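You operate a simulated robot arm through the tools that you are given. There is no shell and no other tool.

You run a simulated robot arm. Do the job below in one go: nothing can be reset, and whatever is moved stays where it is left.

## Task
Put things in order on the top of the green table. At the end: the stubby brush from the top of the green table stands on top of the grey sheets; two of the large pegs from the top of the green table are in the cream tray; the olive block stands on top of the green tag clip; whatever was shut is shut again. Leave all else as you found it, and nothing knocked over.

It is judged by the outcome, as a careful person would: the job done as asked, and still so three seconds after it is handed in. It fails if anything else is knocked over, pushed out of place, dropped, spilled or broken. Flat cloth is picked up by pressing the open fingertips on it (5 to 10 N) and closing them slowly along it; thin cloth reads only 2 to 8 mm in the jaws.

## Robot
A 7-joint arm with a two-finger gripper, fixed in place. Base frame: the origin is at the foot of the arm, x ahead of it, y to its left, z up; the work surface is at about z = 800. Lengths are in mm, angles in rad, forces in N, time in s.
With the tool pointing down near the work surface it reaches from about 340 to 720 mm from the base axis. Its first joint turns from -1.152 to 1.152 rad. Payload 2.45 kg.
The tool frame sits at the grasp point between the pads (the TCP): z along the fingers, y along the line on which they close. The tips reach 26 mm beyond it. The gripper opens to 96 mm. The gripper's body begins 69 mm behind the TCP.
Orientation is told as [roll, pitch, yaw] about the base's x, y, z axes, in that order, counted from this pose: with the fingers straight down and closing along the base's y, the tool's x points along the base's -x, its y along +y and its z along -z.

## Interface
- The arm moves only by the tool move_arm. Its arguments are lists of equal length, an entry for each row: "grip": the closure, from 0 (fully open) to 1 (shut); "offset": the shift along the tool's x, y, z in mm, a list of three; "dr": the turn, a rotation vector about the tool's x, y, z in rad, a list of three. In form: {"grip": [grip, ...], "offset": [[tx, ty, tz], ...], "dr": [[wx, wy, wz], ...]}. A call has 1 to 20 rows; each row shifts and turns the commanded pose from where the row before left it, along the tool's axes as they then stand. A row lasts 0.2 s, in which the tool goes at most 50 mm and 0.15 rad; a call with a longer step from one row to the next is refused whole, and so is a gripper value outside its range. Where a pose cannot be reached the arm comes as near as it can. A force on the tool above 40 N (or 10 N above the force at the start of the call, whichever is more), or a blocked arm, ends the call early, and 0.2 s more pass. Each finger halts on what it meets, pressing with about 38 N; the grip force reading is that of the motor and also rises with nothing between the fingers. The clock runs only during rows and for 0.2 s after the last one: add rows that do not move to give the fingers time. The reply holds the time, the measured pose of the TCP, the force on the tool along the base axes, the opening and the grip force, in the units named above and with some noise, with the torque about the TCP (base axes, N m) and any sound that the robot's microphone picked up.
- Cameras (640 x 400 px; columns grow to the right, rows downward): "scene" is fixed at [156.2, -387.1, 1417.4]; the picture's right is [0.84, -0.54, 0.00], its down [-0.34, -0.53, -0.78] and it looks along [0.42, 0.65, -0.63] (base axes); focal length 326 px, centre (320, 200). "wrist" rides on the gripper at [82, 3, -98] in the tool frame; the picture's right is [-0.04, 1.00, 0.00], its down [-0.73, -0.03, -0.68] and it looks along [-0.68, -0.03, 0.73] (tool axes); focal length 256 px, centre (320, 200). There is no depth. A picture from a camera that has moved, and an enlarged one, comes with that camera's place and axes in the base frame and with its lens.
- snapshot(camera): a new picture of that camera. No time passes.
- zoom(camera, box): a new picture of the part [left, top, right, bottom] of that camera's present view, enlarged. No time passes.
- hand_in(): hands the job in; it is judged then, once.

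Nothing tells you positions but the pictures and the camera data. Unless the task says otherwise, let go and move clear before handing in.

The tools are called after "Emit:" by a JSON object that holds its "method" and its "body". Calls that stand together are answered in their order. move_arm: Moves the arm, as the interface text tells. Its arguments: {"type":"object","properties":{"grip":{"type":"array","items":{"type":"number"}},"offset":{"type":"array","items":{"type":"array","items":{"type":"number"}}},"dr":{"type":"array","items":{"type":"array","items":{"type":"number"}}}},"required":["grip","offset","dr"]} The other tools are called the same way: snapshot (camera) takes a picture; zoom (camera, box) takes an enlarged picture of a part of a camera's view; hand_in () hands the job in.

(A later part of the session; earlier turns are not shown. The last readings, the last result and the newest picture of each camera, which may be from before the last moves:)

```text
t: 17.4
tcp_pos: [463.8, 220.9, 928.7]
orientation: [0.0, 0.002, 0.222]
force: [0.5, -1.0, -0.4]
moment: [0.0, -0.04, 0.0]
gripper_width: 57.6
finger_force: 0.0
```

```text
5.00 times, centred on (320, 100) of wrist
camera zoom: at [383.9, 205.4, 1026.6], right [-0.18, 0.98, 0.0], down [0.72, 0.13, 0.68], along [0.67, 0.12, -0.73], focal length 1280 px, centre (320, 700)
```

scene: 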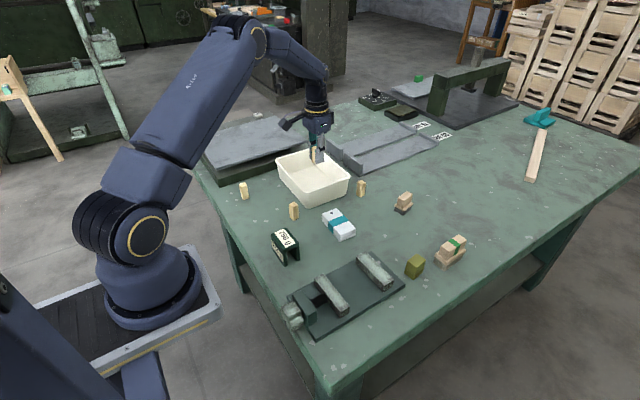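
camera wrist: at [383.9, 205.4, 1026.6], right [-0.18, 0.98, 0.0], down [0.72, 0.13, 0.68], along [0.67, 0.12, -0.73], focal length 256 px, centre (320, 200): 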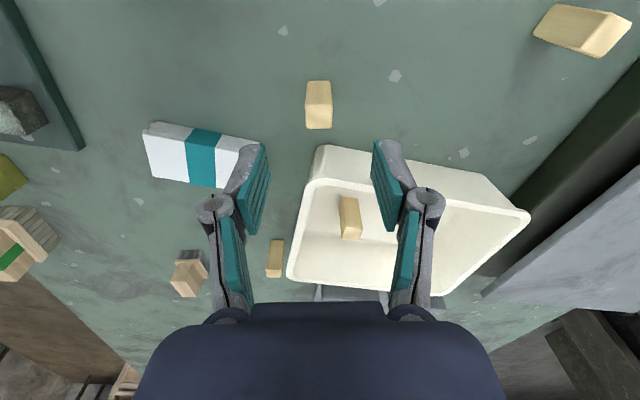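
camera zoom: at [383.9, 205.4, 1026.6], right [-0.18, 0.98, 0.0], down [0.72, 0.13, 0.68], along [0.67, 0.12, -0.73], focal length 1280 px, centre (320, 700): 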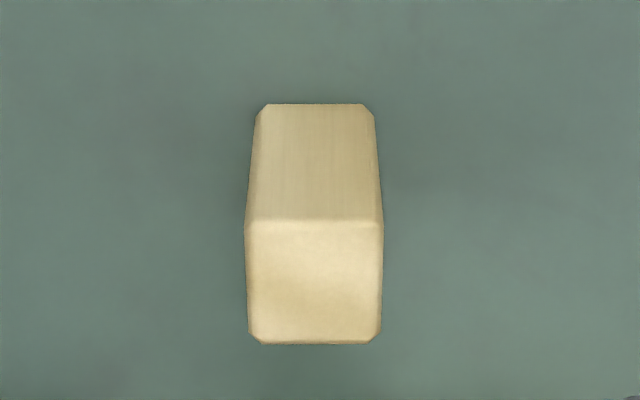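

The peg is within about 2 mm of centre and well aligned. I'll correct, descend and grip it.

Emit:
{"method": "move_arm", "body": {"grip": [0.4, 0.4, 0.4, 0.4, 0.4], "offset": [[-1, -1.7, 20], [0, 0, 28], [0, 0, 28], [0, 0, 20], [0, 0, 0]], "dr": [[0, 0, 0], [0, 0, 0], [0, 0, 0], [0, 0, 0], [0, 0, 0]]}}

Emit:
{"method": "move_arm", "body": {"grip": [0.5, 0.6, 0.7, 0.76, 0.8, 0.84, 0.88, 0.88], "offset": [[0, 0, 0], [0, 0, 0], [0, 0, 0], [0, 0, 0], [0, 0, 0], [0, 0, 0], [0, 0, 0], [0, 0, 0]], "dr": [[0, 0, 0], [0, 0, 0], [0, 0, 0], [0, 0, 0], [0, 0, 0], [0, 0, 0], [0, 0, 0], [0, 0, 0]]}}

Emit:
{"method": "snapshot", "body": {"camera": "wrist"}}

```text
t: 18.6
tcp_pos: [465.1, 218.7, 833.7]
orientation: [0.0, 0.001, 0.22]
force: [0.1, 0.3, 0.7]
moment: [0.01, 0.01, 0.0]
gripper_width: 57.7
finger_force: 0.1
```

```text
t: 20.4
tcp_pos: [463.4, 218.6, 834.4]
orientation: [0.0, -0.001, 0.22]
force: [0.3, 0.3, 0.8]
moment: [-0.01, 0.04, -0.01]
gripper_width: 18.0
finger_force: 38.2
```

```text
taken
camera wrist: at [383.7, 203.7, 931.2], right [-0.18, 0.98, 0.0], down [0.72, 0.13, 0.68], along [0.67, 0.12, -0.73], focal length 256 px, centre (320, 200)
```

wrist: 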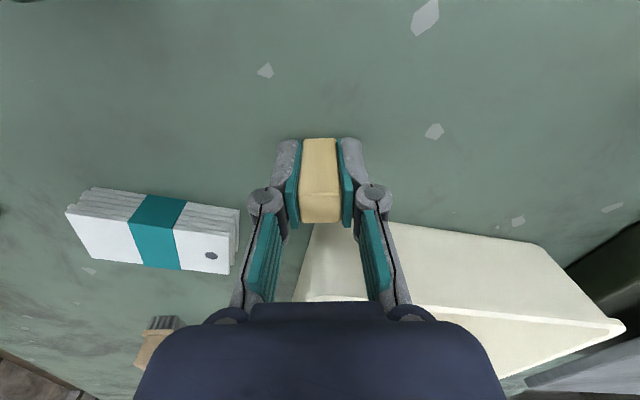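

This peg also measures 18.0 mm. I'll lift it straight up and take it to the other side of the tray.

Emit:
{"method": "move_arm", "body": {"grip": [0.88, 0.88, 0.88, 0.88, 0.88, 0.88, 0.88, 0.88, 0.88, 0.88, 0.88], "offset": [[0, 0, -20], [0, 0, -45], [0, 0, -50], [0, 0, 0], [0, 0, 0], [-30.4, 33, 0], [-30.4, 33, 0], [-30.4, 33, 0], [-30.4, 33, 0], [0, 0, 0], [0, 0, 0]], "dr": [[0, 0, 0], [0, 0, 0], [0, 0, 0], [0, 0, 0.11], [0, 0, 0.11], [0, 0, 0], [0, 0, 0], [0, 0, 0], [0, 0, 0], [0, 0, 0], [0, 0, 0]]}}

Emit:
{"method": "snapshot", "body": {"camera": "wrist"}}

```text
t: 22.8
tcp_pos: [585.0, 353.5, 949.1]
orientation: [0.001, 0.0, 0.0]
force: [-0.1, -0.1, -0.3]
moment: [0.0, -0.02, -0.02]
gripper_width: 18.1
finger_force: 37.5
```

```text
taken
camera wrist: at [503.6, 355.9, 1047.2], right [0.04, 1.0, 0.0], down [0.73, -0.03, 0.68], along [0.68, -0.03, -0.73], focal length 256 px, centre (320, 200)
```

wrist: 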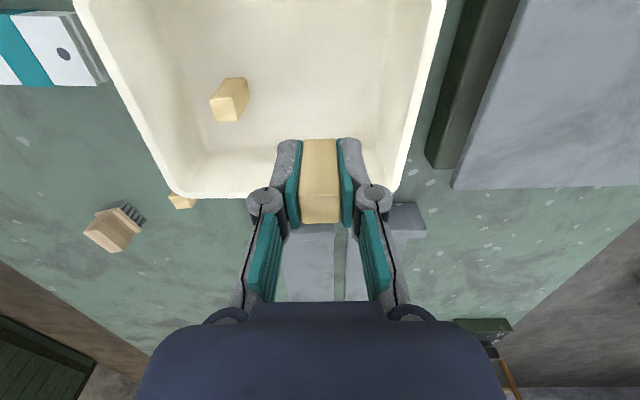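

Emit:
{"method": "move_arm", "body": {"grip": [0.88, 0.88, 0.88, 0.88, 0.88], "offset": [[0, 0, 30], [0, 0, 30], [0, 0, 30], [0, 0, 17], [0, 0, 0]], "dr": [[0, 0, 0], [0, 0, 0], [0, 0, 0], [0, 0, 0], [0, 0, 0]]}}

Emit:
{"method": "move_arm", "body": {"grip": [0.88, 0.88, 0.88], "offset": [[0, 0, 1], [0, 0, 1], [0, 0, 0]], "dr": [[0, 0, 0], [0, 0, 0], [0, 0, 0]]}}

Emit:
{"method": "move_arm", "body": {"grip": [0.88, 0.88], "offset": [[0, 0, 1], [0, 0, 0]], "dr": [[0, 0, 0], [0, 0, 0]]}}

Emit:
{"method": "move_arm", "body": {"grip": [0.88, 0.88], "offset": [[0, 0, 1], [0, 0, 0]], "dr": [[0, 0, 0], [0, 0, 0]]}}

```text
t: 24.0
tcp_pos: [585.4, 353.2, 840.8]
orientation: [0.001, -0.001, 0.0]
force: [-0.4, -0.6, 0.1]
moment: [0.02, -0.01, -0.01]
gripper_width: 18.3
finger_force: 38.1
```

```text
t: 24.8
tcp_pos: [585.9, 353.8, 839.9]
orientation: [-0.001, 0.0, 0.0]
force: [0.6, 0.3, -0.3]
moment: [0.01, -0.02, 0.0]
gripper_width: 18.1
finger_force: 38.0
```

```text
t: 25.4
tcp_pos: [584.4, 353.5, 837.9]
orientation: [-0.001, -0.001, -0.001]
force: [0.6, 0.2, 0.0]
moment: [-0.01, 0.05, 0.02]
gripper_width: 18.2
finger_force: 37.7
```

```text
t: 26.0
tcp_pos: [586.9, 352.4, 838.3]
orientation: [-0.001, -0.001, 0.0]
force: [0.4, 0.2, 0.1]
moment: [0.03, -0.02, 0.0]
gripper_width: 18.2
finger_force: 37.9
```

Emit:
{"method": "move_arm", "body": {"grip": [0.88, 0.88], "offset": [[0, 0, 1], [0, 0, 0]], "dr": [[0, 0, 0], [0, 0, 0]]}}

Emit:
{"method": "move_arm", "body": {"grip": [0.88, 0.88], "offset": [[0, 0, 0.7], [0, 0, 0]], "dr": [[0, 0, 0], [0, 0, 0]]}}

```text
t: 26.6
tcp_pos: [587.2, 351.7, 837.6]
orientation: [0.0, 0.002, 0.001]
force: [-1.5, -0.4, 6.5]
moment: [-0.02, 0.05, 0.0]
gripper_width: 18.4
finger_force: 38.1
```

```text
t: 27.2
tcp_pos: [586.9, 352.5, 837.6]
orientation: [0.001, 0.0, 0.001]
force: [-3.2, -1.0, 16.3]
moment: [-0.01, 0.05, -0.02]
gripper_width: 18.2
finger_force: 38.8
```

The second peg touches the floor with about 16 N. I'll ease off, release and rise.

Emit:
{"method": "move_arm", "body": {"grip": [0.88, 0.86, 0.8, 0.74, 0.68, 0.62, 0.62], "offset": [[0, 0, -1.2], [0, 0, 0], [0, 0, 0], [0, 0, 0], [0, 0, 0], [0, 0, 0], [0, 0, 0]], "dr": [[0, 0, 0], [0, 0, 0], [0, 0, 0], [0, 0, 0], [0, 0, 0], [0, 0, 0], [0, 0, 0]]}}

Emit:
{"method": "move_arm", "body": {"grip": [0.62, 0.62, 0.62, 0.62, 0.62], "offset": [[0, 0, -15], [0, 0, -30], [0, 0, -40], [0, 0, -40], [0, 0, 0]], "dr": [[0, 0, 0], [0, 0, 0], [0, 0, 0], [0, 0, 0], [0, 0, 0]]}}

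Emit:
{"method": "zoom", "body": {"camera": "scene", "box": [240, 120, 380, 220]}}

Emit:
{"method": "snapshot", "body": {"camera": "wrist"}}

```text
t: 28.8
tcp_pos: [586.0, 352.5, 836.5]
orientation: [0.001, 0.0, -0.001]
force: [-0.5, -0.3, 0.2]
moment: [0.02, -0.03, -0.02]
gripper_width: 36.3
finger_force: 0.0
```

```text
t: 30.0
tcp_pos: [585.3, 351.9, 964.2]
orientation: [0.001, 0.001, 0.001]
force: [0.1, -1.0, -0.2]
moment: [0.0, 0.0, -0.03]
gripper_width: 36.6
finger_force: 0.2
```

```text
4.00 times, centred on (310, 170) of scene
camera zoom: at [156.2, -387.1, 1417.4], right [0.84, -0.54, 0.0], down [-0.34, -0.53, -0.78], along [0.42, 0.65, -0.63], focal length 1302 px, centre (360, 320)
```

zoom: 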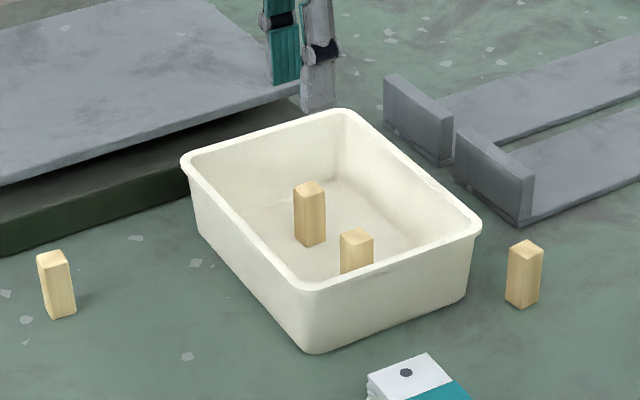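

```text
taken
camera wrist: at [503.1, 355.1, 1060.9], right [0.04, 1.0, 0.0], down [0.73, -0.03, 0.68], along [0.68, -0.03, -0.73], focal length 256 px, centre (320, 200)
```

wrist: 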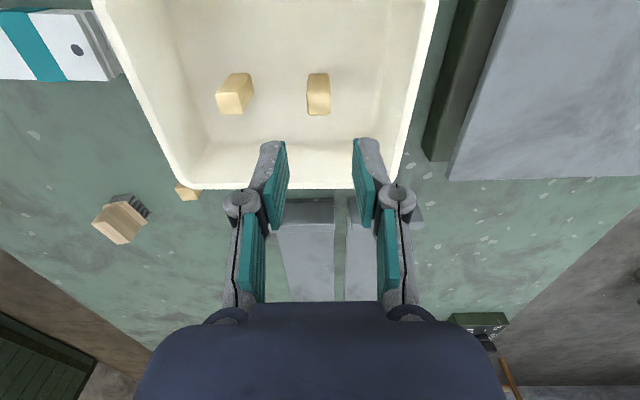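

Both pegs stand in the tray. Next is the olive block at about (606,-98), so I'll hover above it.

Emit:
{"method": "move_arm", "body": {"grip": [0.62, 0.62, 0.62, 0.62, 0.5, 0.4, 0.3, 0.3, 0.3, 0.3, 0.3, 0.3], "offset": [[-2.1, -45.1, 2.4], [-2.1, -45.1, 2.4], [-2.1, -45.1, 2.4], [-2.1, -45.1, 2.4], [-2.1, -45.1, 2.4], [-2.1, -45.1, 2.4], [-2.1, -45.1, 2.4], [-2.1, -45.1, 2.4], [-2.1, -45.1, 2.4], [-2.1, -45.1, 2.4], [0, 0, 0], [0, 0, 0]], "dr": [[0, 0, 0], [0, 0, 0], [0, 0, 0], [0, 0, 0], [0, 0, 0], [0, 0, 0], [0, 0, 0], [0, 0, 0], [0, 0, 0], [0, 0, 0], [0, 0, -0.14], [0, 0, 0]]}}

Emit:
{"method": "snapshot", "body": {"camera": "wrist"}}

Emit:
{"method": "zoom", "body": {"camera": "wrist", "box": [260, 40, 380, 160]}}

Emit:
{"method": "snapshot", "body": {"camera": "scene"}}

```text
t: 32.6
tcp_pos: [607.0, -98.8, 938.4]
orientation: [-0.001, -0.001, 0.141]
force: [0.1, 0.2, 0.3]
moment: [0.03, 0.01, 0.02]
gripper_width: 67.3
finger_force: 0.1
```

```text
taken
camera wrist: at [525.4, -108.0, 1035.1], right [-0.1, 0.99, 0.0], down [0.73, 0.07, 0.68], along [0.68, 0.07, -0.73], focal length 256 px, centre (320, 200)
```

wrist: 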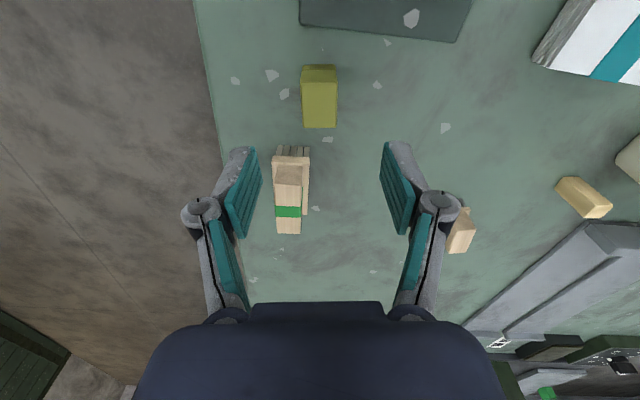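

```text
3.33 times, centred on (320, 100) of wrist
camera zoom: at [525.4, -108.0, 1035.1], right [-0.1, 0.99, 0.0], down [0.73, 0.07, 0.68], along [0.68, 0.07, -0.73], focal length 853 px, centre (320, 533)
```

zoom: 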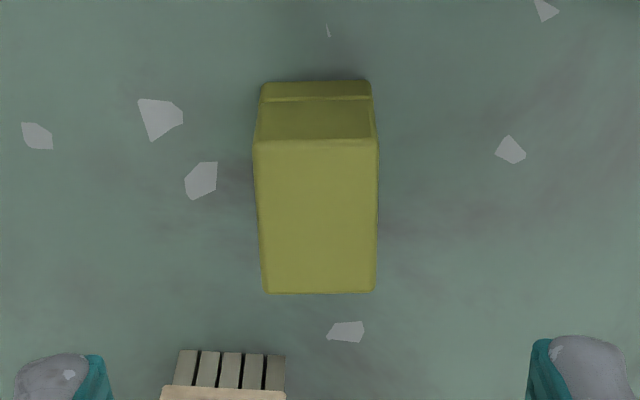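

```text
taken
```

scene: 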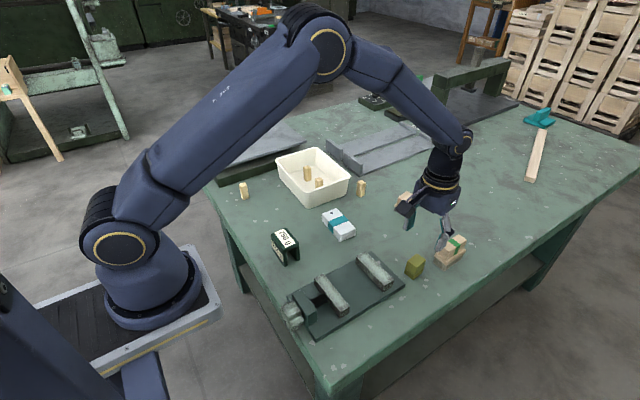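

The olive block is nearly centred, about 28 mm wide across the fingers. I'll correct by about 2 mm, descend and grip low so both of its parts are held.

Emit:
{"method": "move_arm", "body": {"grip": [0.3, 0.3, 0.3, 0.3, 0.3], "offset": [[1.7, -1.8, 20], [0, 0, 30], [0, 0, 30], [0, 0, 27], [0, 0, 0]], "dr": [[0, 0, 0], [0, 0, 0], [0, 0, 0], [0, 0, 0], [0, 0, 0]]}}

Emit:
{"method": "zoom", "body": {"camera": "wrist", "box": [220, 60, 420, 220]}}

Emit:
{"method": "zoom", "body": {"camera": "scene", "box": [370, 210, 490, 290]}}

```text
t: 33.8
tcp_pos: [606.3, -100.9, 831.4]
orientation: [0.001, 0.0, 0.14]
force: [-0.2, -0.1, 0.1]
moment: [0.0, -0.01, -0.01]
gripper_width: 67.2
finger_force: 0.1
```

```text
2.50 times, centred on (320, 140) of wrist
camera zoom: at [525.3, -110.0, 928.0], right [-0.1, 0.99, 0.0], down [0.73, 0.07, 0.68], along [0.68, 0.07, -0.73], focal length 640 px, centre (320, 350)
```

zoom: 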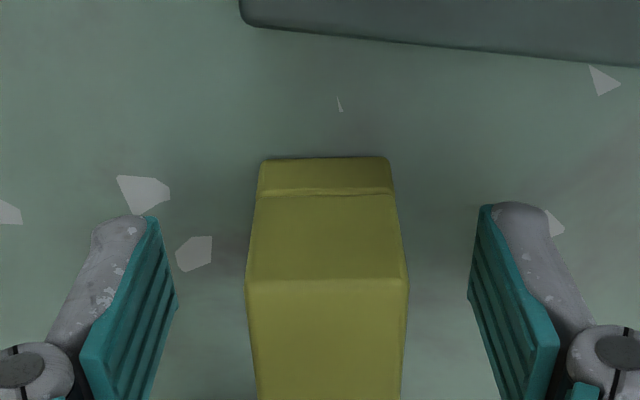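

```text
5.00 times, centred on (430, 250) of scene
camera zoom: at [156.3, -387.1, 1417.4], right [0.84, -0.54, 0.0], down [-0.34, -0.53, -0.78], along [0.42, 0.65, -0.63], focal length 1628 px, centre (-230, -50)
```

zoom: 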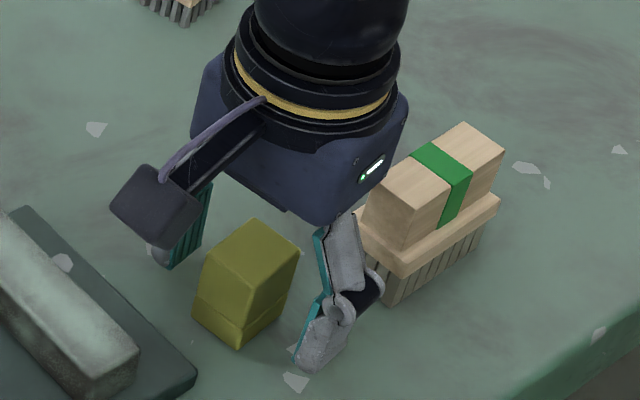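

Emit:
{"method": "move_arm", "body": {"grip": [0.4, 0.5, 0.58, 0.64, 0.7, 0.74, 0.78, 0.78], "offset": [[0, 0, 0], [0, 0, 0], [0, 0, 0], [0, 0, 0], [0, 0, 0], [0, 0, 0], [0, 0, 0], [0, 0, 0]], "dr": [[0, 0, 0], [0, 0, 0], [0, 0, 0], [0, 0, 0], [0, 0, 0], [0, 0, 0], [0, 0, 0], [0, 0, 0]]}}

Emit:
{"method": "move_arm", "body": {"grip": [0.78, 0.78, 0.78, 0.78], "offset": [[0, 0, -10], [0, 0, -30], [0, 0, -40], [0, 0, 0]], "dr": [[0, 0, 0], [0, 0, 0], [0, 0, 0], [0, 0, 0]]}}

Emit:
{"method": "zoom", "body": {"camera": "scene", "box": [370, 190, 490, 290]}}

Emit:
{"method": "snapshot", "body": {"camera": "wrist"}}

```text
t: 35.6
tcp_pos: [605.9, -101.2, 831.2]
orientation: [-0.001, -0.001, 0.141]
force: [-1.2, 0.2, 1.5]
moment: [0.0, 0.0, 0.02]
gripper_width: 27.0
finger_force: 37.8
```

```text
t: 36.6
tcp_pos: [606.2, -102.6, 911.9]
orientation: [0.0, 0.0, 0.139]
force: [0.7, 0.4, -0.1]
moment: [0.03, 0.0, -0.02]
gripper_width: 27.0
finger_force: 38.3
```

```text
4.00 times, centred on (430, 240) of scene
camera zoom: at [156.3, -387.1, 1417.4], right [0.84, -0.54, 0.0], down [-0.34, -0.53, -0.78], along [0.42, 0.65, -0.63], focal length 1302 px, centre (-120, 40)
```

zoom: 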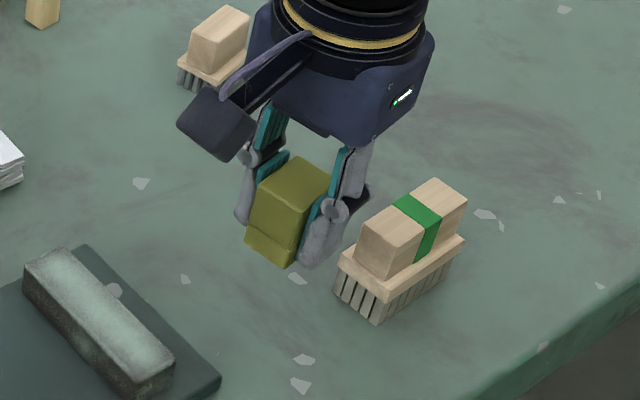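

```text
taken
camera wrist: at [524.3, -111.1, 1010.0], right [-0.1, 0.99, 0.0], down [0.73, 0.07, 0.68], along [0.68, 0.07, -0.73], focal length 256 px, centre (320, 200)
```

wrist: 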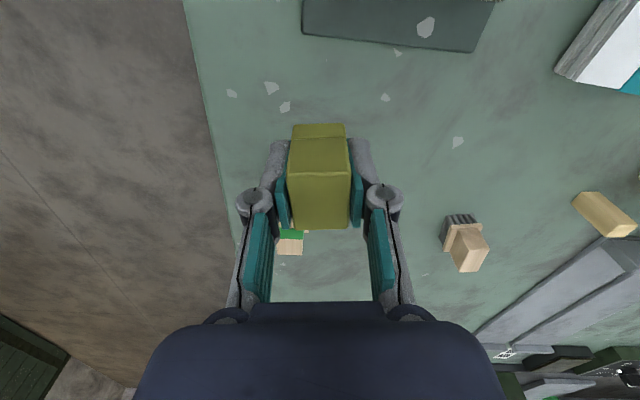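

The block came up in one piece. The clip's top is about x 359–402, y 79–145, z 854, so I'll carry the block to hover above its centre at (381,111).

Emit:
{"method": "move_arm", "body": {"grip": [0.78, 0.78, 0.78, 0.78, 0.78, 0.78, 0.78, 0.78, 0.78, 0.78, 0.78], "offset": [[0, 0, -40], [0, 0, -20], [0, 0, 0], [32.1, 30.5, 0], [32.1, 30.5, 0], [32.1, 30.5, 0], [32.1, 30.5, 0], [32.1, 30.5, 0], [32.1, 30.5, 0], [32.1, 30.5, 0], [0, 0, 0]], "dr": [[0, 0, 0], [0, 0, 0], [0, 0, 0.14], [0, 0, 0], [0, 0, 0], [0, 0, 0], [0, 0, 0], [0, 0, 0], [0, 0, 0], [0, 0, 0], [0, 0, 0]]}}

Emit:
{"method": "snapshot", "body": {"camera": "wrist"}}

Emit:
{"method": "zoom", "body": {"camera": "scene", "box": [230, 170, 350, 270]}}

```text
t: 39.0
tcp_pos: [380.1, 112.6, 971.6]
orientation: [0.001, 0.0, 0.0]
force: [-0.1, -0.4, 0.0]
moment: [-0.01, 0.02, -0.02]
gripper_width: 26.9
finger_force: 38.3
```

```text
taken
camera wrist: at [298.2, 115.6, 1069.0], right [0.04, 1.0, 0.0], down [0.73, -0.03, 0.68], along [0.68, -0.03, -0.73], focal length 256 px, centre (320, 200)
```

wrist: 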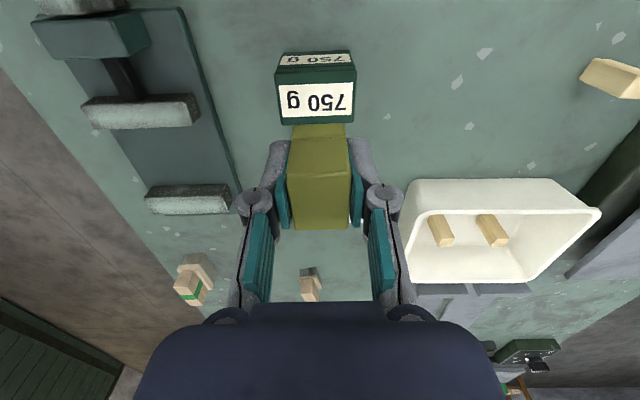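

```text
4.00 times, centred on (290, 220) of scene
camera zoom: at [156.2, -387.1, 1417.4], right [0.84, -0.54, 0.0], down [-0.34, -0.53, -0.78], along [0.42, 0.65, -0.63], focal length 1302 px, centre (440, 120)
```

zoom: 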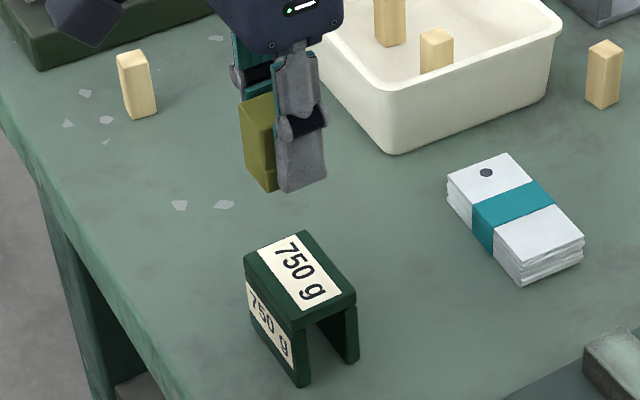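

Emit:
{"method": "zoom", "body": {"camera": "wrist", "box": [255, 35, 375, 135]}}

```text
4.00 times, centred on (315, 85) of wrist
camera zoom: at [298.2, 115.6, 1069.0], right [0.04, 1.0, 0.0], down [0.73, -0.03, 0.68], along [0.68, -0.03, -0.73], focal length 1024 px, centre (340, 660)
```

zoom: 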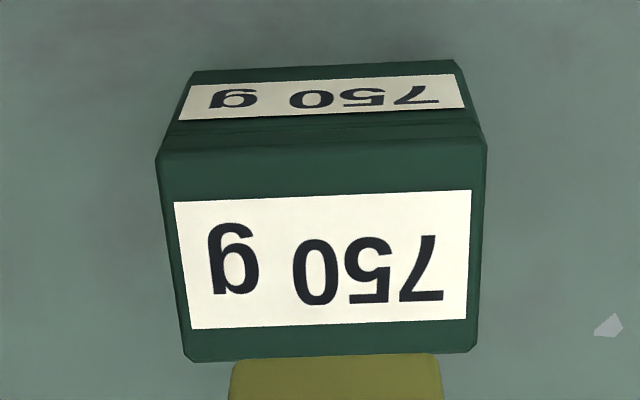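

The clip's centre refines to about (383,109.5). I'll shift over it and lower until light contact.

Emit:
{"method": "move_arm", "body": {"grip": [0.78, 0.78, 0.78, 0.78, 0.78], "offset": [[-3.2, -3, 10], [0, 0, 25], [0, 0, 25], [0, 0, 20], [0, 0, 0]], "dr": [[0, 0, 0], [0, 0, 0], [0, 0, 0], [0, 0, 0], [0, 0, 0]]}}

Emit:
{"method": "zoom", "body": {"camera": "scene", "box": [240, 190, 340, 270]}}

Emit:
{"method": "snapshot", "body": {"camera": "wrist"}}

```text
t: 40.2
tcp_pos: [384.2, 108.4, 893.4]
orientation: [0.0, -0.002, 0.001]
force: [-4.9, -1.8, 28.1]
moment: [-0.07, 0.29, 0.01]
gripper_width: 26.7
finger_force: 37.9
```

```text
5.00 times, centred on (290, 230) of scene
camera zoom: at [155.8, -387.3, 1417.4], right [0.84, -0.54, 0.0], down [-0.34, -0.53, -0.78], along [0.42, 0.65, -0.63], focal length 1628 px, centre (470, 50)
```

zoom: 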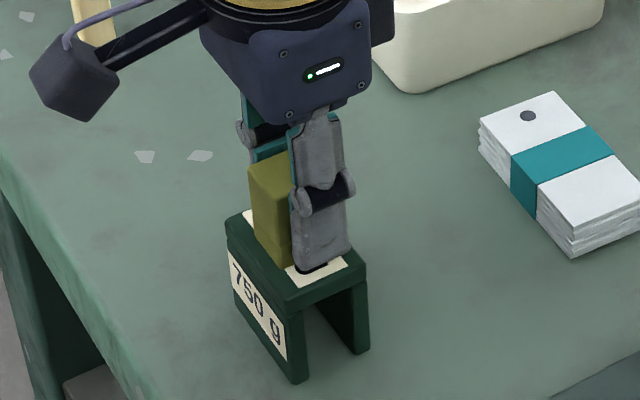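

```text
taken
camera wrist: at [302.3, 111.7, 989.7], right [0.04, 1.0, 0.0], down [0.73, -0.03, 0.68], along [0.68, -0.03, -0.73], focal length 256 px, centre (320, 200)
```

wrist: 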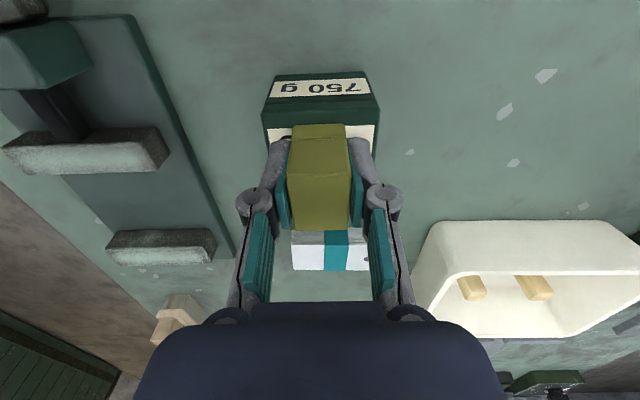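

Contact came earlier than expected, so the clip's top is near z 862 and its centre nearer x 380. I'll lift slightly, shift 3.5 mm back and set it down gently.

Emit:
{"method": "move_arm", "body": {"grip": [0.78, 0.78, 0.78, 0.78], "offset": [[0, 0, -8], [3.5, 0.8, 0], [0, 0, 3], [0, 0, 0]], "dr": [[0, 0, 0], [0, 0, 0], [0, 0, 0], [0, 0, 0]]}}

Emit:
{"method": "zoom", "body": {"camera": "wrist", "box": [240, 50, 400, 150]}}

Emit:
{"method": "zoom", "body": {"camera": "scene", "box": [260, 200, 320, 270]}}

```text
t: 41.2
tcp_pos: [380.7, 111.0, 895.7]
orientation: [-0.001, 0.0, -0.001]
force: [-0.6, 0.2, 0.6]
moment: [-0.02, -0.01, 0.0]
gripper_width: 27.0
finger_force: 37.7
```

```text
4.00 times, centred on (320, 100) of wrist
camera zoom: at [299.5, 113.2, 994.1], right [0.04, 1.0, 0.0], down [0.73, -0.03, 0.68], along [0.68, -0.03, -0.73], focal length 1024 px, centre (320, 600)
```

zoom: 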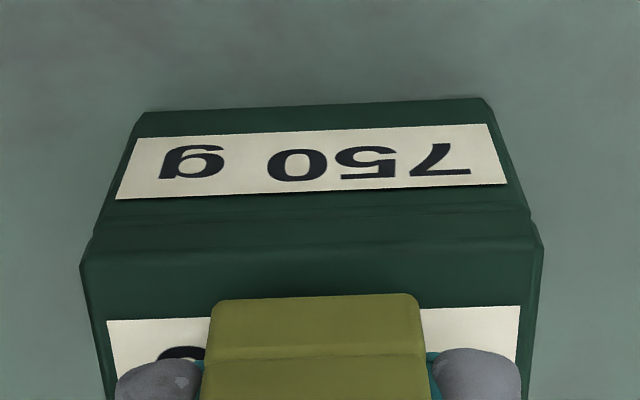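

```text
5.71 times, centred on (290, 235) of scene
camera zoom: at [156.3, -387.1, 1417.4], right [0.84, -0.54, 0.0], down [-0.34, -0.53, -0.78], along [0.42, 0.65, -0.63], focal length 1860 px, centre (491, 0)
```

zoom: 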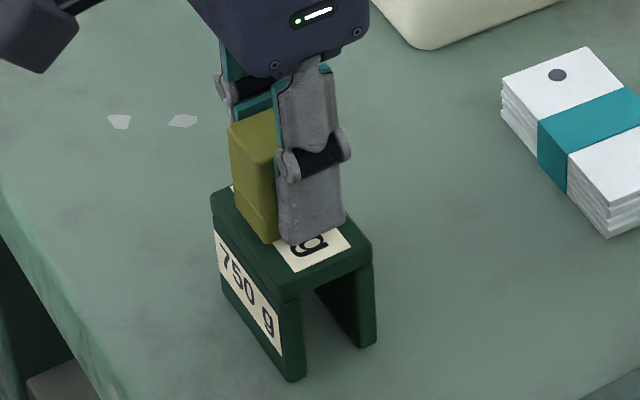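

Alignment is good, with the block spanning about x 364–399 on the clip's 359–401. I'll lower in millimetre steps.

Emit:
{"method": "move_arm", "body": {"grip": [0.78, 0.78, 0.78], "offset": [[0, 0, 1], [0, 0, 0], [0, 0, 0]], "dr": [[0, 0, 0], [0, 0, 0], [0, 0, 0]]}}

Emit:
{"method": "move_arm", "body": {"grip": [0.78, 0.78], "offset": [[0, 0, 0.8], [0, 0, 0]], "dr": [[0, 0, 0], [0, 0, 0]]}}

Emit:
{"method": "move_arm", "body": {"grip": [0.78, 0.78], "offset": [[0, 0, 0.8], [0, 0, 0]], "dr": [[0, 0, 0], [0, 0, 0]]}}

```text
t: 42.0
tcp_pos: [379.6, 111.2, 895.7]
orientation: [0.0, 0.0, 0.002]
force: [-0.5, 0.3, -1.3]
moment: [0.03, 0.01, -0.03]
gripper_width: 26.7
finger_force: 37.6
```

```text
t: 42.6
tcp_pos: [380.7, 111.7, 894.6]
orientation: [-0.001, 0.0, 0.002]
force: [-0.2, 1.4, -0.8]
moment: [0.01, -0.03, 0.03]
gripper_width: 26.7
finger_force: 38.6
```

```text
t: 43.2
tcp_pos: [381.0, 110.8, 893.6]
orientation: [0.0, 0.001, 0.0]
force: [-0.6, -0.3, -1.2]
moment: [0.01, 0.01, -0.01]
gripper_width: 26.9
finger_force: 38.5
```

Emit:
{"method": "move_arm", "body": {"grip": [0.78, 0.78], "offset": [[0, 0, 0.8], [0, 0, 0]], "dr": [[0, 0, 0], [0, 0, 0]]}}

Emit:
{"method": "move_arm", "body": {"grip": [0.78, 0.78], "offset": [[0, 0, 0.6], [0, 0, 0]], "dr": [[0, 0, 0], [0, 0, 0]]}}

```text
t: 43.8
tcp_pos: [380.0, 111.2, 893.9]
orientation: [0.0, 0.0, 0.001]
force: [-0.5, -0.1, -0.5]
moment: [0.03, 0.01, -0.01]
gripper_width: 26.8
finger_force: 38.6
```

```text
t: 44.4
tcp_pos: [381.2, 111.2, 892.8]
orientation: [0.0, 0.001, 0.001]
force: [-2.0, 0.8, 5.3]
moment: [0.03, 0.03, 0.0]
gripper_width: 26.6
finger_force: 37.6
```

Contact at 5 N, so I'll release slowly and rise.

Emit:
{"method": "move_arm", "body": {"grip": [0.77, 0.74, 0.7, 0.65, 0.6, 0.55, 0.5, 0.5], "offset": [[0, 0, 0], [0, 0, 0], [0, 0, 0], [0, 0, 0], [0, 0, 0], [0, 0, 0], [0, 0, 0], [0, 0, 0]], "dr": [[0, 0, 0], [0, 0, 0], [0, 0, 0], [0, 0, 0], [0, 0, 0], [0, 0, 0], [0, 0, 0], [0, 0, 0]]}}

Emit:
{"method": "move_arm", "body": {"grip": [0.5, 0.5, 0.5, 0.5, 0.5], "offset": [[0, 0, -10], [0, 0, -30], [0, 0, -40], [0, 0, -30], [0, 0, 0]], "dr": [[0, 0, 0], [0, 0, 0], [0, 0, 0], [0, 0, 0], [0, 0, 0]]}}

Emit:
{"method": "zoom", "body": {"camera": "scene", "box": [240, 190, 340, 270]}}

Emit:
{"method": "snapshot", "body": {"camera": "wrist"}}

```text
t: 46.2
tcp_pos: [380.6, 110.3, 893.0]
orientation: [0.0, 0.0, -0.001]
force: [-0.2, 0.4, -0.5]
moment: [-0.02, -0.04, -0.02]
gripper_width: 48.1
finger_force: 0.0
```

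```text
t: 47.4
tcp_pos: [380.5, 110.8, 1003.4]
orientation: [-0.001, 0.0, 0.0]
force: [-0.3, 0.5, 0.0]
moment: [0.01, 0.01, -0.02]
gripper_width: 48.1
finger_force: 0.1
```

```text
5.00 times, centred on (290, 230) of scene
camera zoom: at [156.2, -387.1, 1417.4], right [0.84, -0.54, 0.0], down [-0.34, -0.53, -0.78], along [0.42, 0.65, -0.63], focal length 1628 px, centre (470, 50)
```

zoom: 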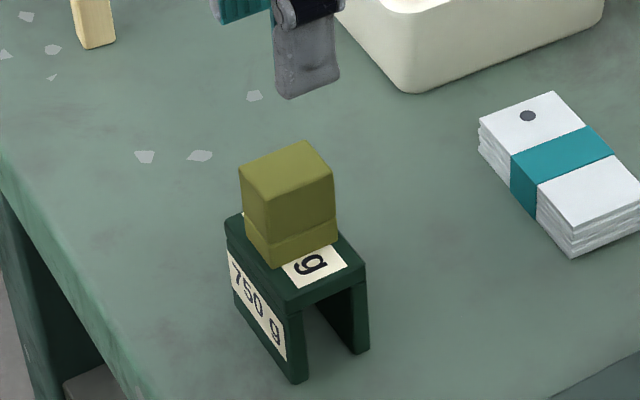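

```text
taken
camera wrist: at [298.4, 113.2, 1100.7], right [0.04, 1.0, 0.0], down [0.73, -0.03, 0.68], along [0.68, -0.03, -0.73], focal length 256 px, centre (320, 200)
```

wrist: 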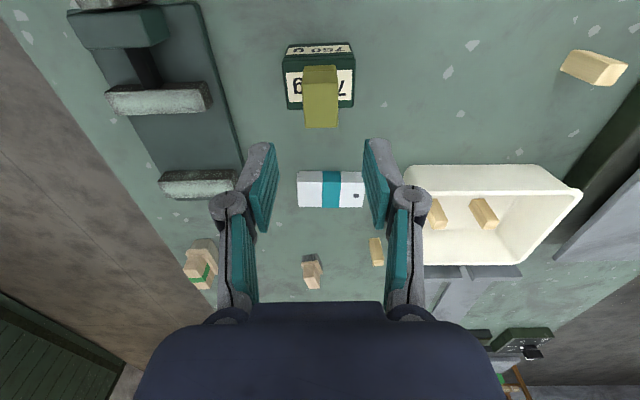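

The olive block stands centred on the clip. Next is the stubby brush at roughly (749,83), just beyond vertical reach, so I'll approach with the tool tilted outward.

Emit:
{"method": "move_arm", "body": {"grip": [0.5, 0.5, 0.5, 0.5, 0.5, 0.5, 0.5, 0.5, 0.5, 0.5], "offset": [[-43.3, -5.2, 7.2], [-43.3, -5.2, 7.2], [-43.3, -5.2, 7.2], [-43.3, -5.2, 7.2], [-43.3, -5.2, 7.2], [-43.3, -5.2, 7.2], [0, 0, 0], [0, 0, 0], [0, 0, 0], [0, 0, 0]], "dr": [[0, 0, 0], [0, 0, 0], [0, 0, 0], [0, 0, 0], [0, 0, 0], [0, 0, 0], [0, 0, -0.1], [0, 0, -0.11], [0, 0, 0], [0, 0, 0]]}}

Emit:
{"method": "snapshot", "body": {"camera": "wrist"}}

Emit:
{"method": "zoom", "body": {"camera": "wrist", "box": [260, 100, 400, 220]}}

```text
t: 49.6
tcp_pos: [642.0, 79.5, 960.5]
orientation: [0.0, 0.0, 0.21]
force: [1.0, 0.2, 0.0]
moment: [0.04, 0.01, -0.02]
gripper_width: 48.0
finger_force: 0.2
```

```text
taken
camera wrist: at [561.0, 65.7, 1056.9], right [-0.17, 0.99, 0.0], down [0.72, 0.12, 0.68], along [0.67, 0.12, -0.73], focal length 256 px, centre (320, 200)
```

wrist: 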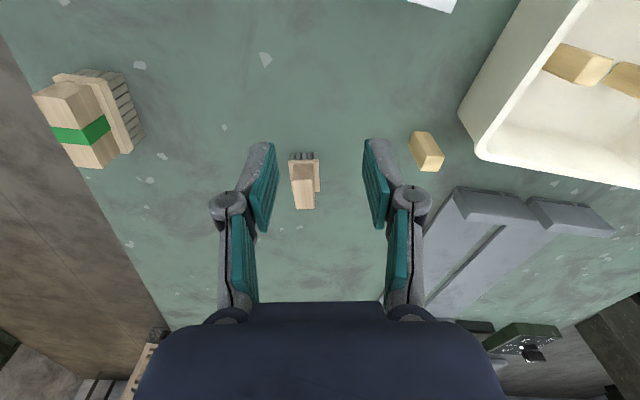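

```text
3.33 times, centred on (330, 160) of wrist
camera zoom: at [561.0, 65.7, 1056.9], right [-0.17, 0.99, 0.0], down [0.72, 0.12, 0.68], along [0.67, 0.12, -0.73], focal length 853 px, centre (287, 333)
```

zoom: 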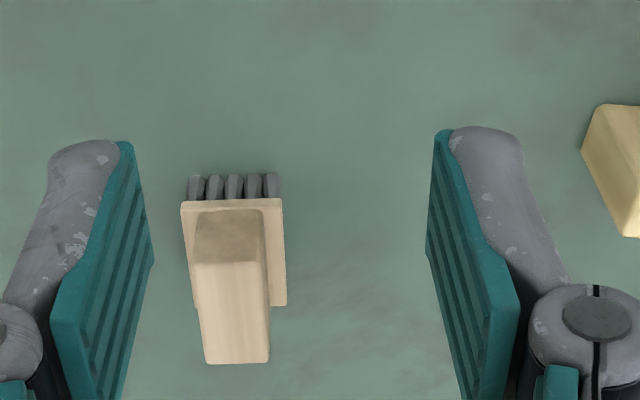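

The brush handle is centred near (748,80), about 44 × 22 mm with its top near z 846, yaw about 0.21. I'll go to a tilted pre-grasp pose 70 mm back along the tool axis.

Emit:
{"method": "move_arm", "body": {"grip": [0.45, 0.4, 0.4, 0.4, 0.4, 0.4], "offset": [[-28.6, -7.3, 14.3], [-28.6, -7.3, 14.3], [-28.5, -7.2, 14.4], [0, 0, 0], [0, 0, 0], [0, 0, 0]], "dr": [[0, 0, 0], [0, 0, 0], [0, 0, 0], [0, -0.1, 0], [0, -0.1, 0], [0, 0, 0]]}}

Emit:
{"method": "snapshot", "body": {"camera": "wrist"}}

Emit:
{"method": "zoom", "body": {"camera": "wrist", "box": [260, 60, 380, 180]}}

Emit:
{"method": "zoom", "body": {"camera": "scene", "box": [360, 120, 480, 220]}}

```text
t: 51.0
tcp_pos: [728.3, 76.4, 916.9]
orientation: [-0.001, -0.201, 0.209]
force: [0.1, -0.4, -0.5]
moment: [0.01, -0.02, -0.03]
gripper_width: 57.6
finger_force: 0.1
```

```text
taken
camera wrist: at [630.7, 58.2, 995.3], right [-0.17, 0.99, 0.01], down [0.58, 0.09, 0.81], along [0.8, 0.14, -0.58], focal length 256 px, centre (320, 200)
```

wrist: 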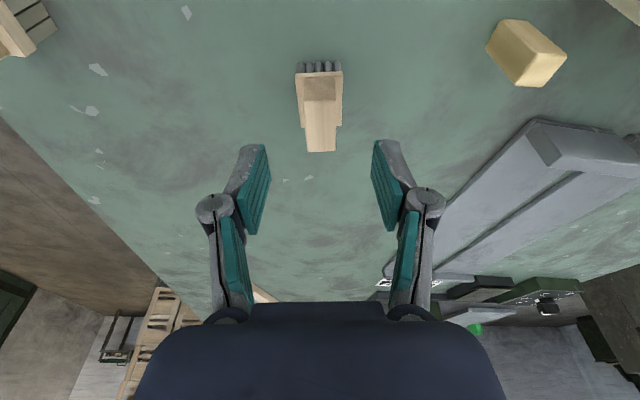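

```text
3.33 times, centred on (320, 120) of wrist
camera zoom: at [630.7, 58.2, 995.3], right [-0.17, 0.99, 0.01], down [0.58, 0.09, 0.81], along [0.8, 0.14, -0.58], focal length 853 px, centre (320, 467)
```

zoom: 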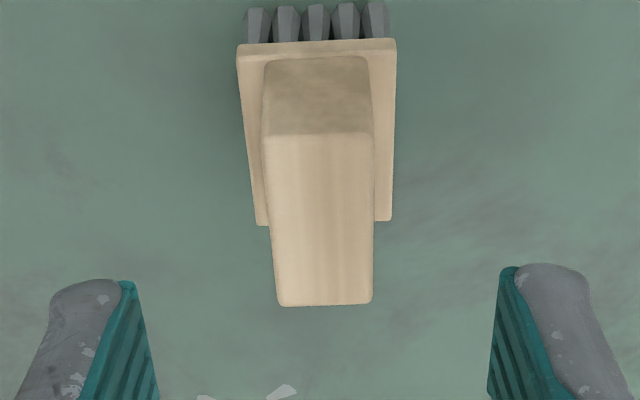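

```text
4.00 times, centred on (420, 170) of scene
camera zoom: at [156.2, -387.1, 1417.4], right [0.84, -0.54, 0.0], down [-0.34, -0.53, -0.78], along [0.42, 0.65, -0.63], focal length 1302 px, centre (-80, 320)
```

zoom: 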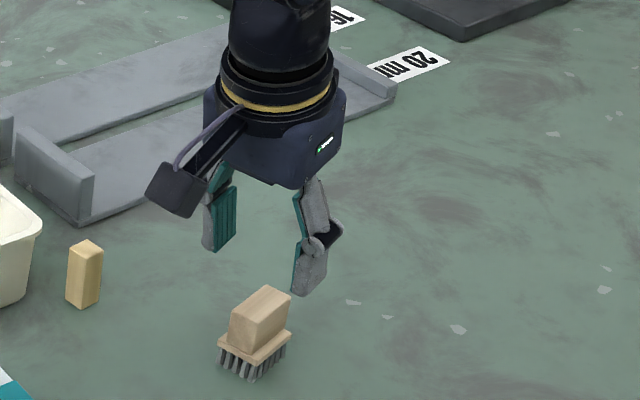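

The brush is centred between the fingers and within reach. I'll advance along the tool axis and close on the handle, staying just above the plate.

Emit:
{"method": "move_arm", "body": {"grip": [0.4, 0.4, 0.4, 0.4, 0.4], "offset": [[0, -0.5, 24], [0, 0, 24], [0, 0, 12], [0, 0, 7], [0, 0, 0]], "dr": [[0, 0, 0], [0, 0, 0], [0, 0, 0], [0, 0, 0], [0, 0, 0]]}}

Emit:
{"method": "zoom", "body": {"camera": "wrist", "box": [220, 80, 420, 230]}}

Emit:
{"method": "zoom", "body": {"camera": "scene", "box": [360, 150, 460, 230]}}

```text
t: 52.2
tcp_pos: [740.3, 78.3, 851.6]
orientation: [0.0, -0.201, 0.21]
force: [0.0, -0.3, 0.8]
moment: [0.02, 0.0, 0.01]
gripper_width: 57.5
finger_force: 0.1
```

```text
2.67 times, centred on (320, 155) of wrist
camera zoom: at [643.5, 60.1, 930.5], right [-0.17, 0.99, 0.01], down [0.58, 0.09, 0.81], along [0.8, 0.14, -0.58], focal length 683 px, centre (320, 320)
```

zoom: 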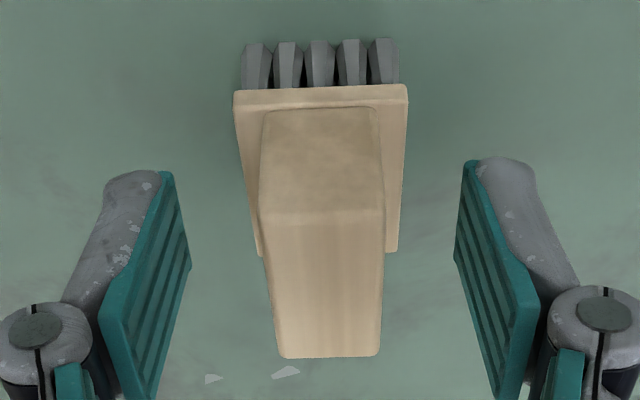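

```text
5.00 times, centred on (410, 190) of scene
camera zoom: at [156.3, -387.1, 1417.4], right [0.84, -0.54, 0.0], down [-0.34, -0.53, -0.78], along [0.42, 0.65, -0.63], focal length 1628 px, centre (-130, 250)
```

zoom: 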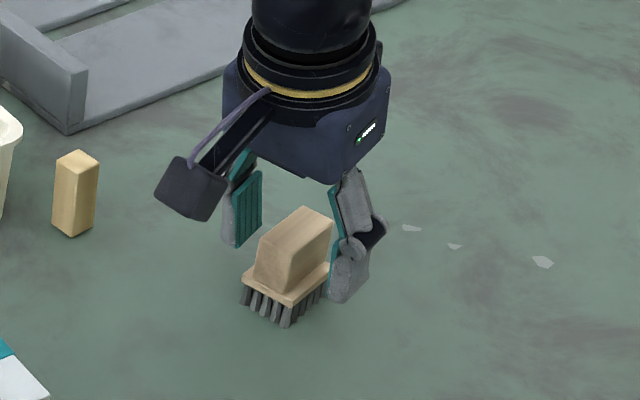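

Emit:
{"method": "move_arm", "body": {"grip": [0.4, 0.5, 0.58, 0.64, 0.7, 0.75, 0.8, 0.84, 0.84], "offset": [[-6, 0, 2.5], [0, 0, 0], [0, 0, 0], [0, 0, 0], [0, 0, 0], [0, 0, 0], [0, 0, 0], [0, 0, 0], [0, 0, 0]], "dr": [[0, 0, 0], [0, 0, 0], [0, 0, 0], [0, 0, 0], [0, 0, 0], [0, 0, 0], [0, 0, 0], [0, 0, 0], [0, 0, 0]]}}

Emit:
{"method": "zoom", "body": {"camera": "wrist", "box": [220, 80, 420, 230]}}

Emit:
{"method": "zoom", "body": {"camera": "scene", "box": [360, 150, 460, 230]}}

```text
t: 54.2
tcp_pos: [747.3, 80.7, 850.0]
orientation: [0.0, -0.2, 0.21]
force: [0.4, -0.7, 0.1]
moment: [-0.01, 0.0, 0.01]
gripper_width: 21.3
finger_force: 38.3
```

```text
2.67 times, centred on (320, 155) of wrist
camera zoom: at [649.1, 61.6, 929.8], right [-0.17, 0.99, 0.01], down [0.58, 0.09, 0.81], along [0.8, 0.14, -0.58], focal length 683 px, centre (320, 320)
```

zoom: 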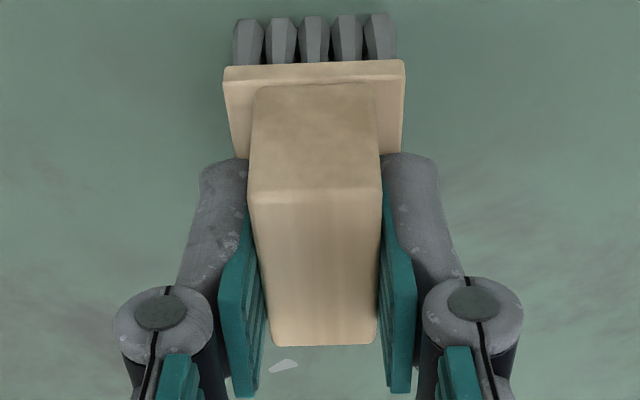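

```text
5.00 times, centred on (410, 190) of scene
camera zoom: at [156.2, -387.1, 1417.4], right [0.84, -0.54, 0.0], down [-0.34, -0.53, -0.78], along [0.42, 0.65, -0.63], focal length 1628 px, centre (-130, 250)
```

zoom: 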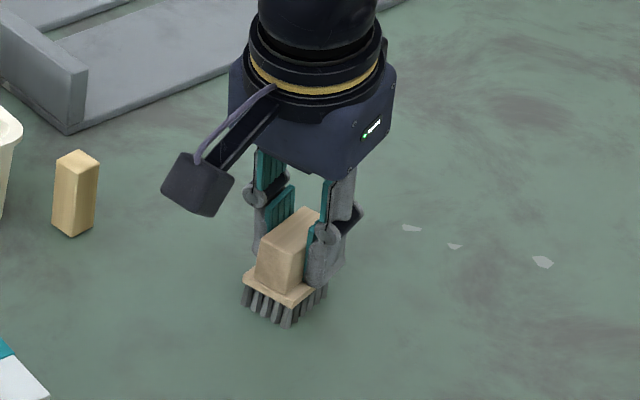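

The brush is held by its handle. I'll lift it straight up, bring it in over the table, then rotate it about the vertical to match the sheets' long side.

Emit:
{"method": "move_arm", "body": {"grip": [0.84, 0.84, 0.84, 0.84, 0.84, 0.84, 0.84], "offset": [[-2.9, 0, -14.7], [-6.8, 0, -34.3], [31.3, 12.6, -21.6], [31.3, 12.6, -21.6], [31.3, 12.6, -21.6], [31.3, 12.6, -21.6], [0, 0, 0]], "dr": [[0, 0, 0], [0, 0, 0], [0, 0, 0], [0, 0, 0], [0, 0, 0], [0, 0, 0], [0, 0, 0]]}}

Emit:
{"method": "snapshot", "body": {"camera": "scene"}}

Emit:
{"method": "snapshot", "body": {"camera": "wrist"}}

```text
t: 55.8
tcp_pos: [599.5, 98.0, 959.3]
orientation: [0.0, -0.201, 0.21]
force: [-0.5, -0.5, -0.4]
moment: [0.0, 0.0, 0.02]
gripper_width: 21.0
finger_force: 37.8
```

```text
taken
```

scene: 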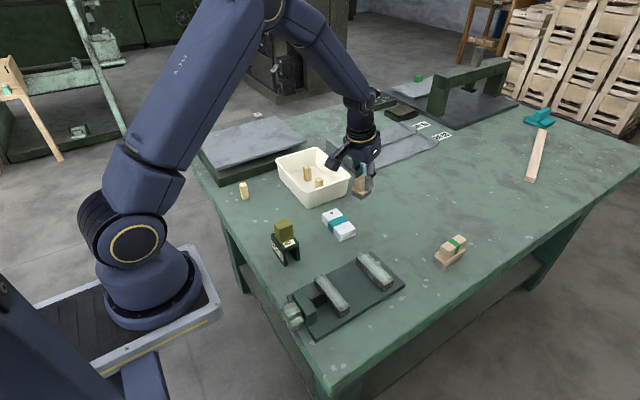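

```text
taken
camera wrist: at [501.8, 80.3, 1038.1], right [-0.17, 0.99, 0.01], down [0.58, 0.09, 0.81], along [0.8, 0.14, -0.58], focal length 256 px, centre (320, 200)
```

wrist: 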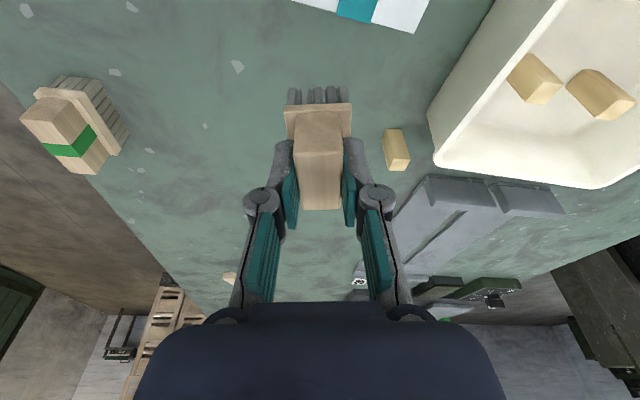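

The brush is lifted cleanly. I'll begin the rotation about the vertical and check that the arm follows.

Emit:
{"method": "move_arm", "body": {"grip": [0.84, 0.84, 0.84, 0.84, 0.84], "offset": [[0, 0, 0], [0, 0, 0], [0, 0, 0], [0, 0, 0], [0, 0, 0]], "dr": [[-0.0282, 0, -0.1421], [-0.0282, 0, -0.1421], [-0.0282, 0, -0.1421], [-0.0282, 0, -0.1421], [0, 0, 0]]}}

Emit:
{"method": "move_arm", "body": {"grip": [0.84, 0.84, 0.84, 0.84, 0.84, 0.84], "offset": [[0, 0, 0], [0, 0, 0], [0, 0, 0], [0, 0, 0], [0, 0, 0], [0, 0, 0]], "dr": [[-0.0282, 0, -0.1421], [-0.0282, 0, -0.1421], [-0.0282, 0, -0.1421], [-0.0282, 0, -0.1421], [-0.0282, 0, -0.1421], [0, 0, 0]]}}

Emit:
{"method": "snapshot", "body": {"camera": "wrist"}}

Emit:
{"method": "snapshot", "body": {"camera": "scene"}}

```text
t: 57.0
tcp_pos: [600.9, 98.9, 960.0]
orientation: [-0.002, -0.2, 0.792]
force: [0.5, 0.4, -0.5]
moment: [-0.03, 0.02, -0.02]
gripper_width: 21.0
finger_force: 37.5
```

```text
t: 58.4
tcp_pos: [600.2, 100.2, 959.2]
orientation: [-0.004, -0.198, 1.516]
force: [-0.4, -0.9, 0.0]
moment: [0.01, 0.0, -0.01]
gripper_width: 20.8
finger_force: 37.8
```

```text
taken
camera wrist: at [592.0, 0.1, 1038.5], right [-1.0, 0.09, 0.0], down [0.06, 0.58, 0.81], along [0.07, 0.81, -0.59], focal length 256 px, centre (320, 200)
```

wrist: 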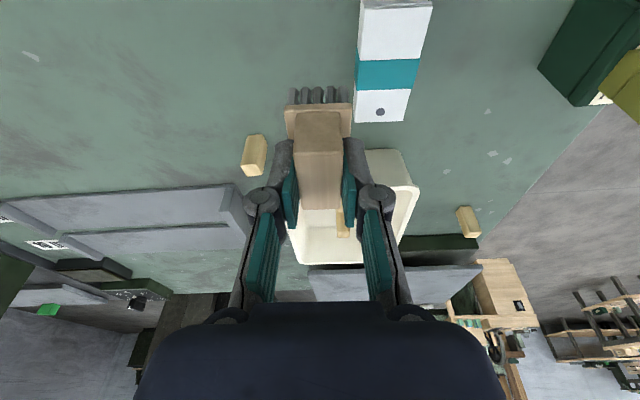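

```text
taken
```

scene: 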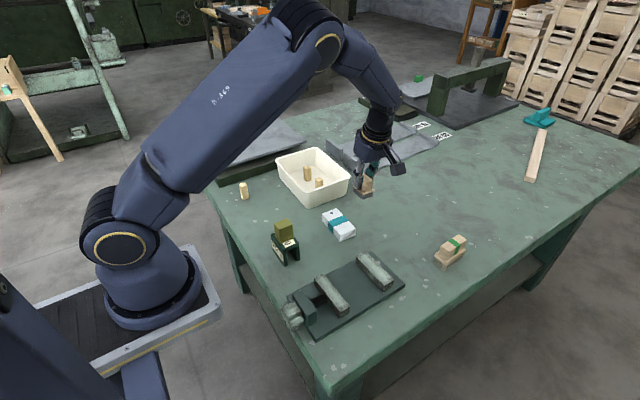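

The brush now points along the sheets' long side. I'll measure the sheets from this view.

Emit:
{"method": "zoom", "body": {"camera": "wrist", "box": [330, 0, 450, 130]}}

Emit:
{"method": "zoom", "body": {"camera": "scene", "box": [310, 150, 410, 250]}}

```text
3.08 times, centred on (390, 65) of wrist
camera zoom: at [592.0, 0.1, 1038.5], right [-1.0, 0.09, 0.0], down [0.06, 0.58, 0.81], along [0.07, 0.81, -0.59], focal length 788 px, centre (105, 615)
```

zoom: 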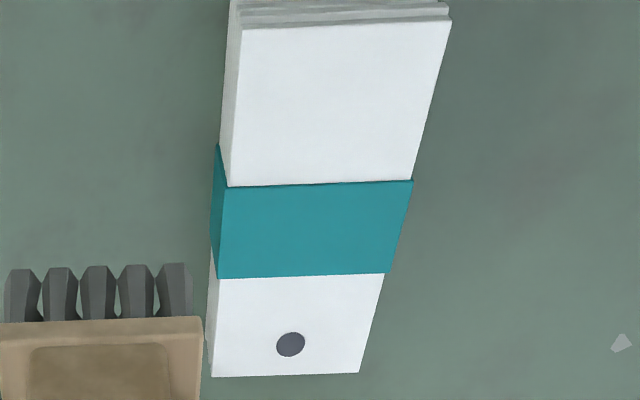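

```text
4.00 times, centred on (360, 200) of scene
camera zoom: at [156.3, -387.1, 1417.4], right [0.84, -0.54, 0.0], down [-0.34, -0.53, -0.78], along [0.42, 0.65, -0.63], focal length 1302 px, centre (160, 200)
```

zoom: 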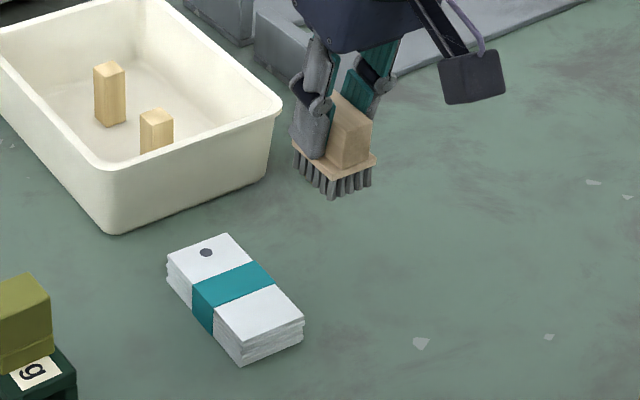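

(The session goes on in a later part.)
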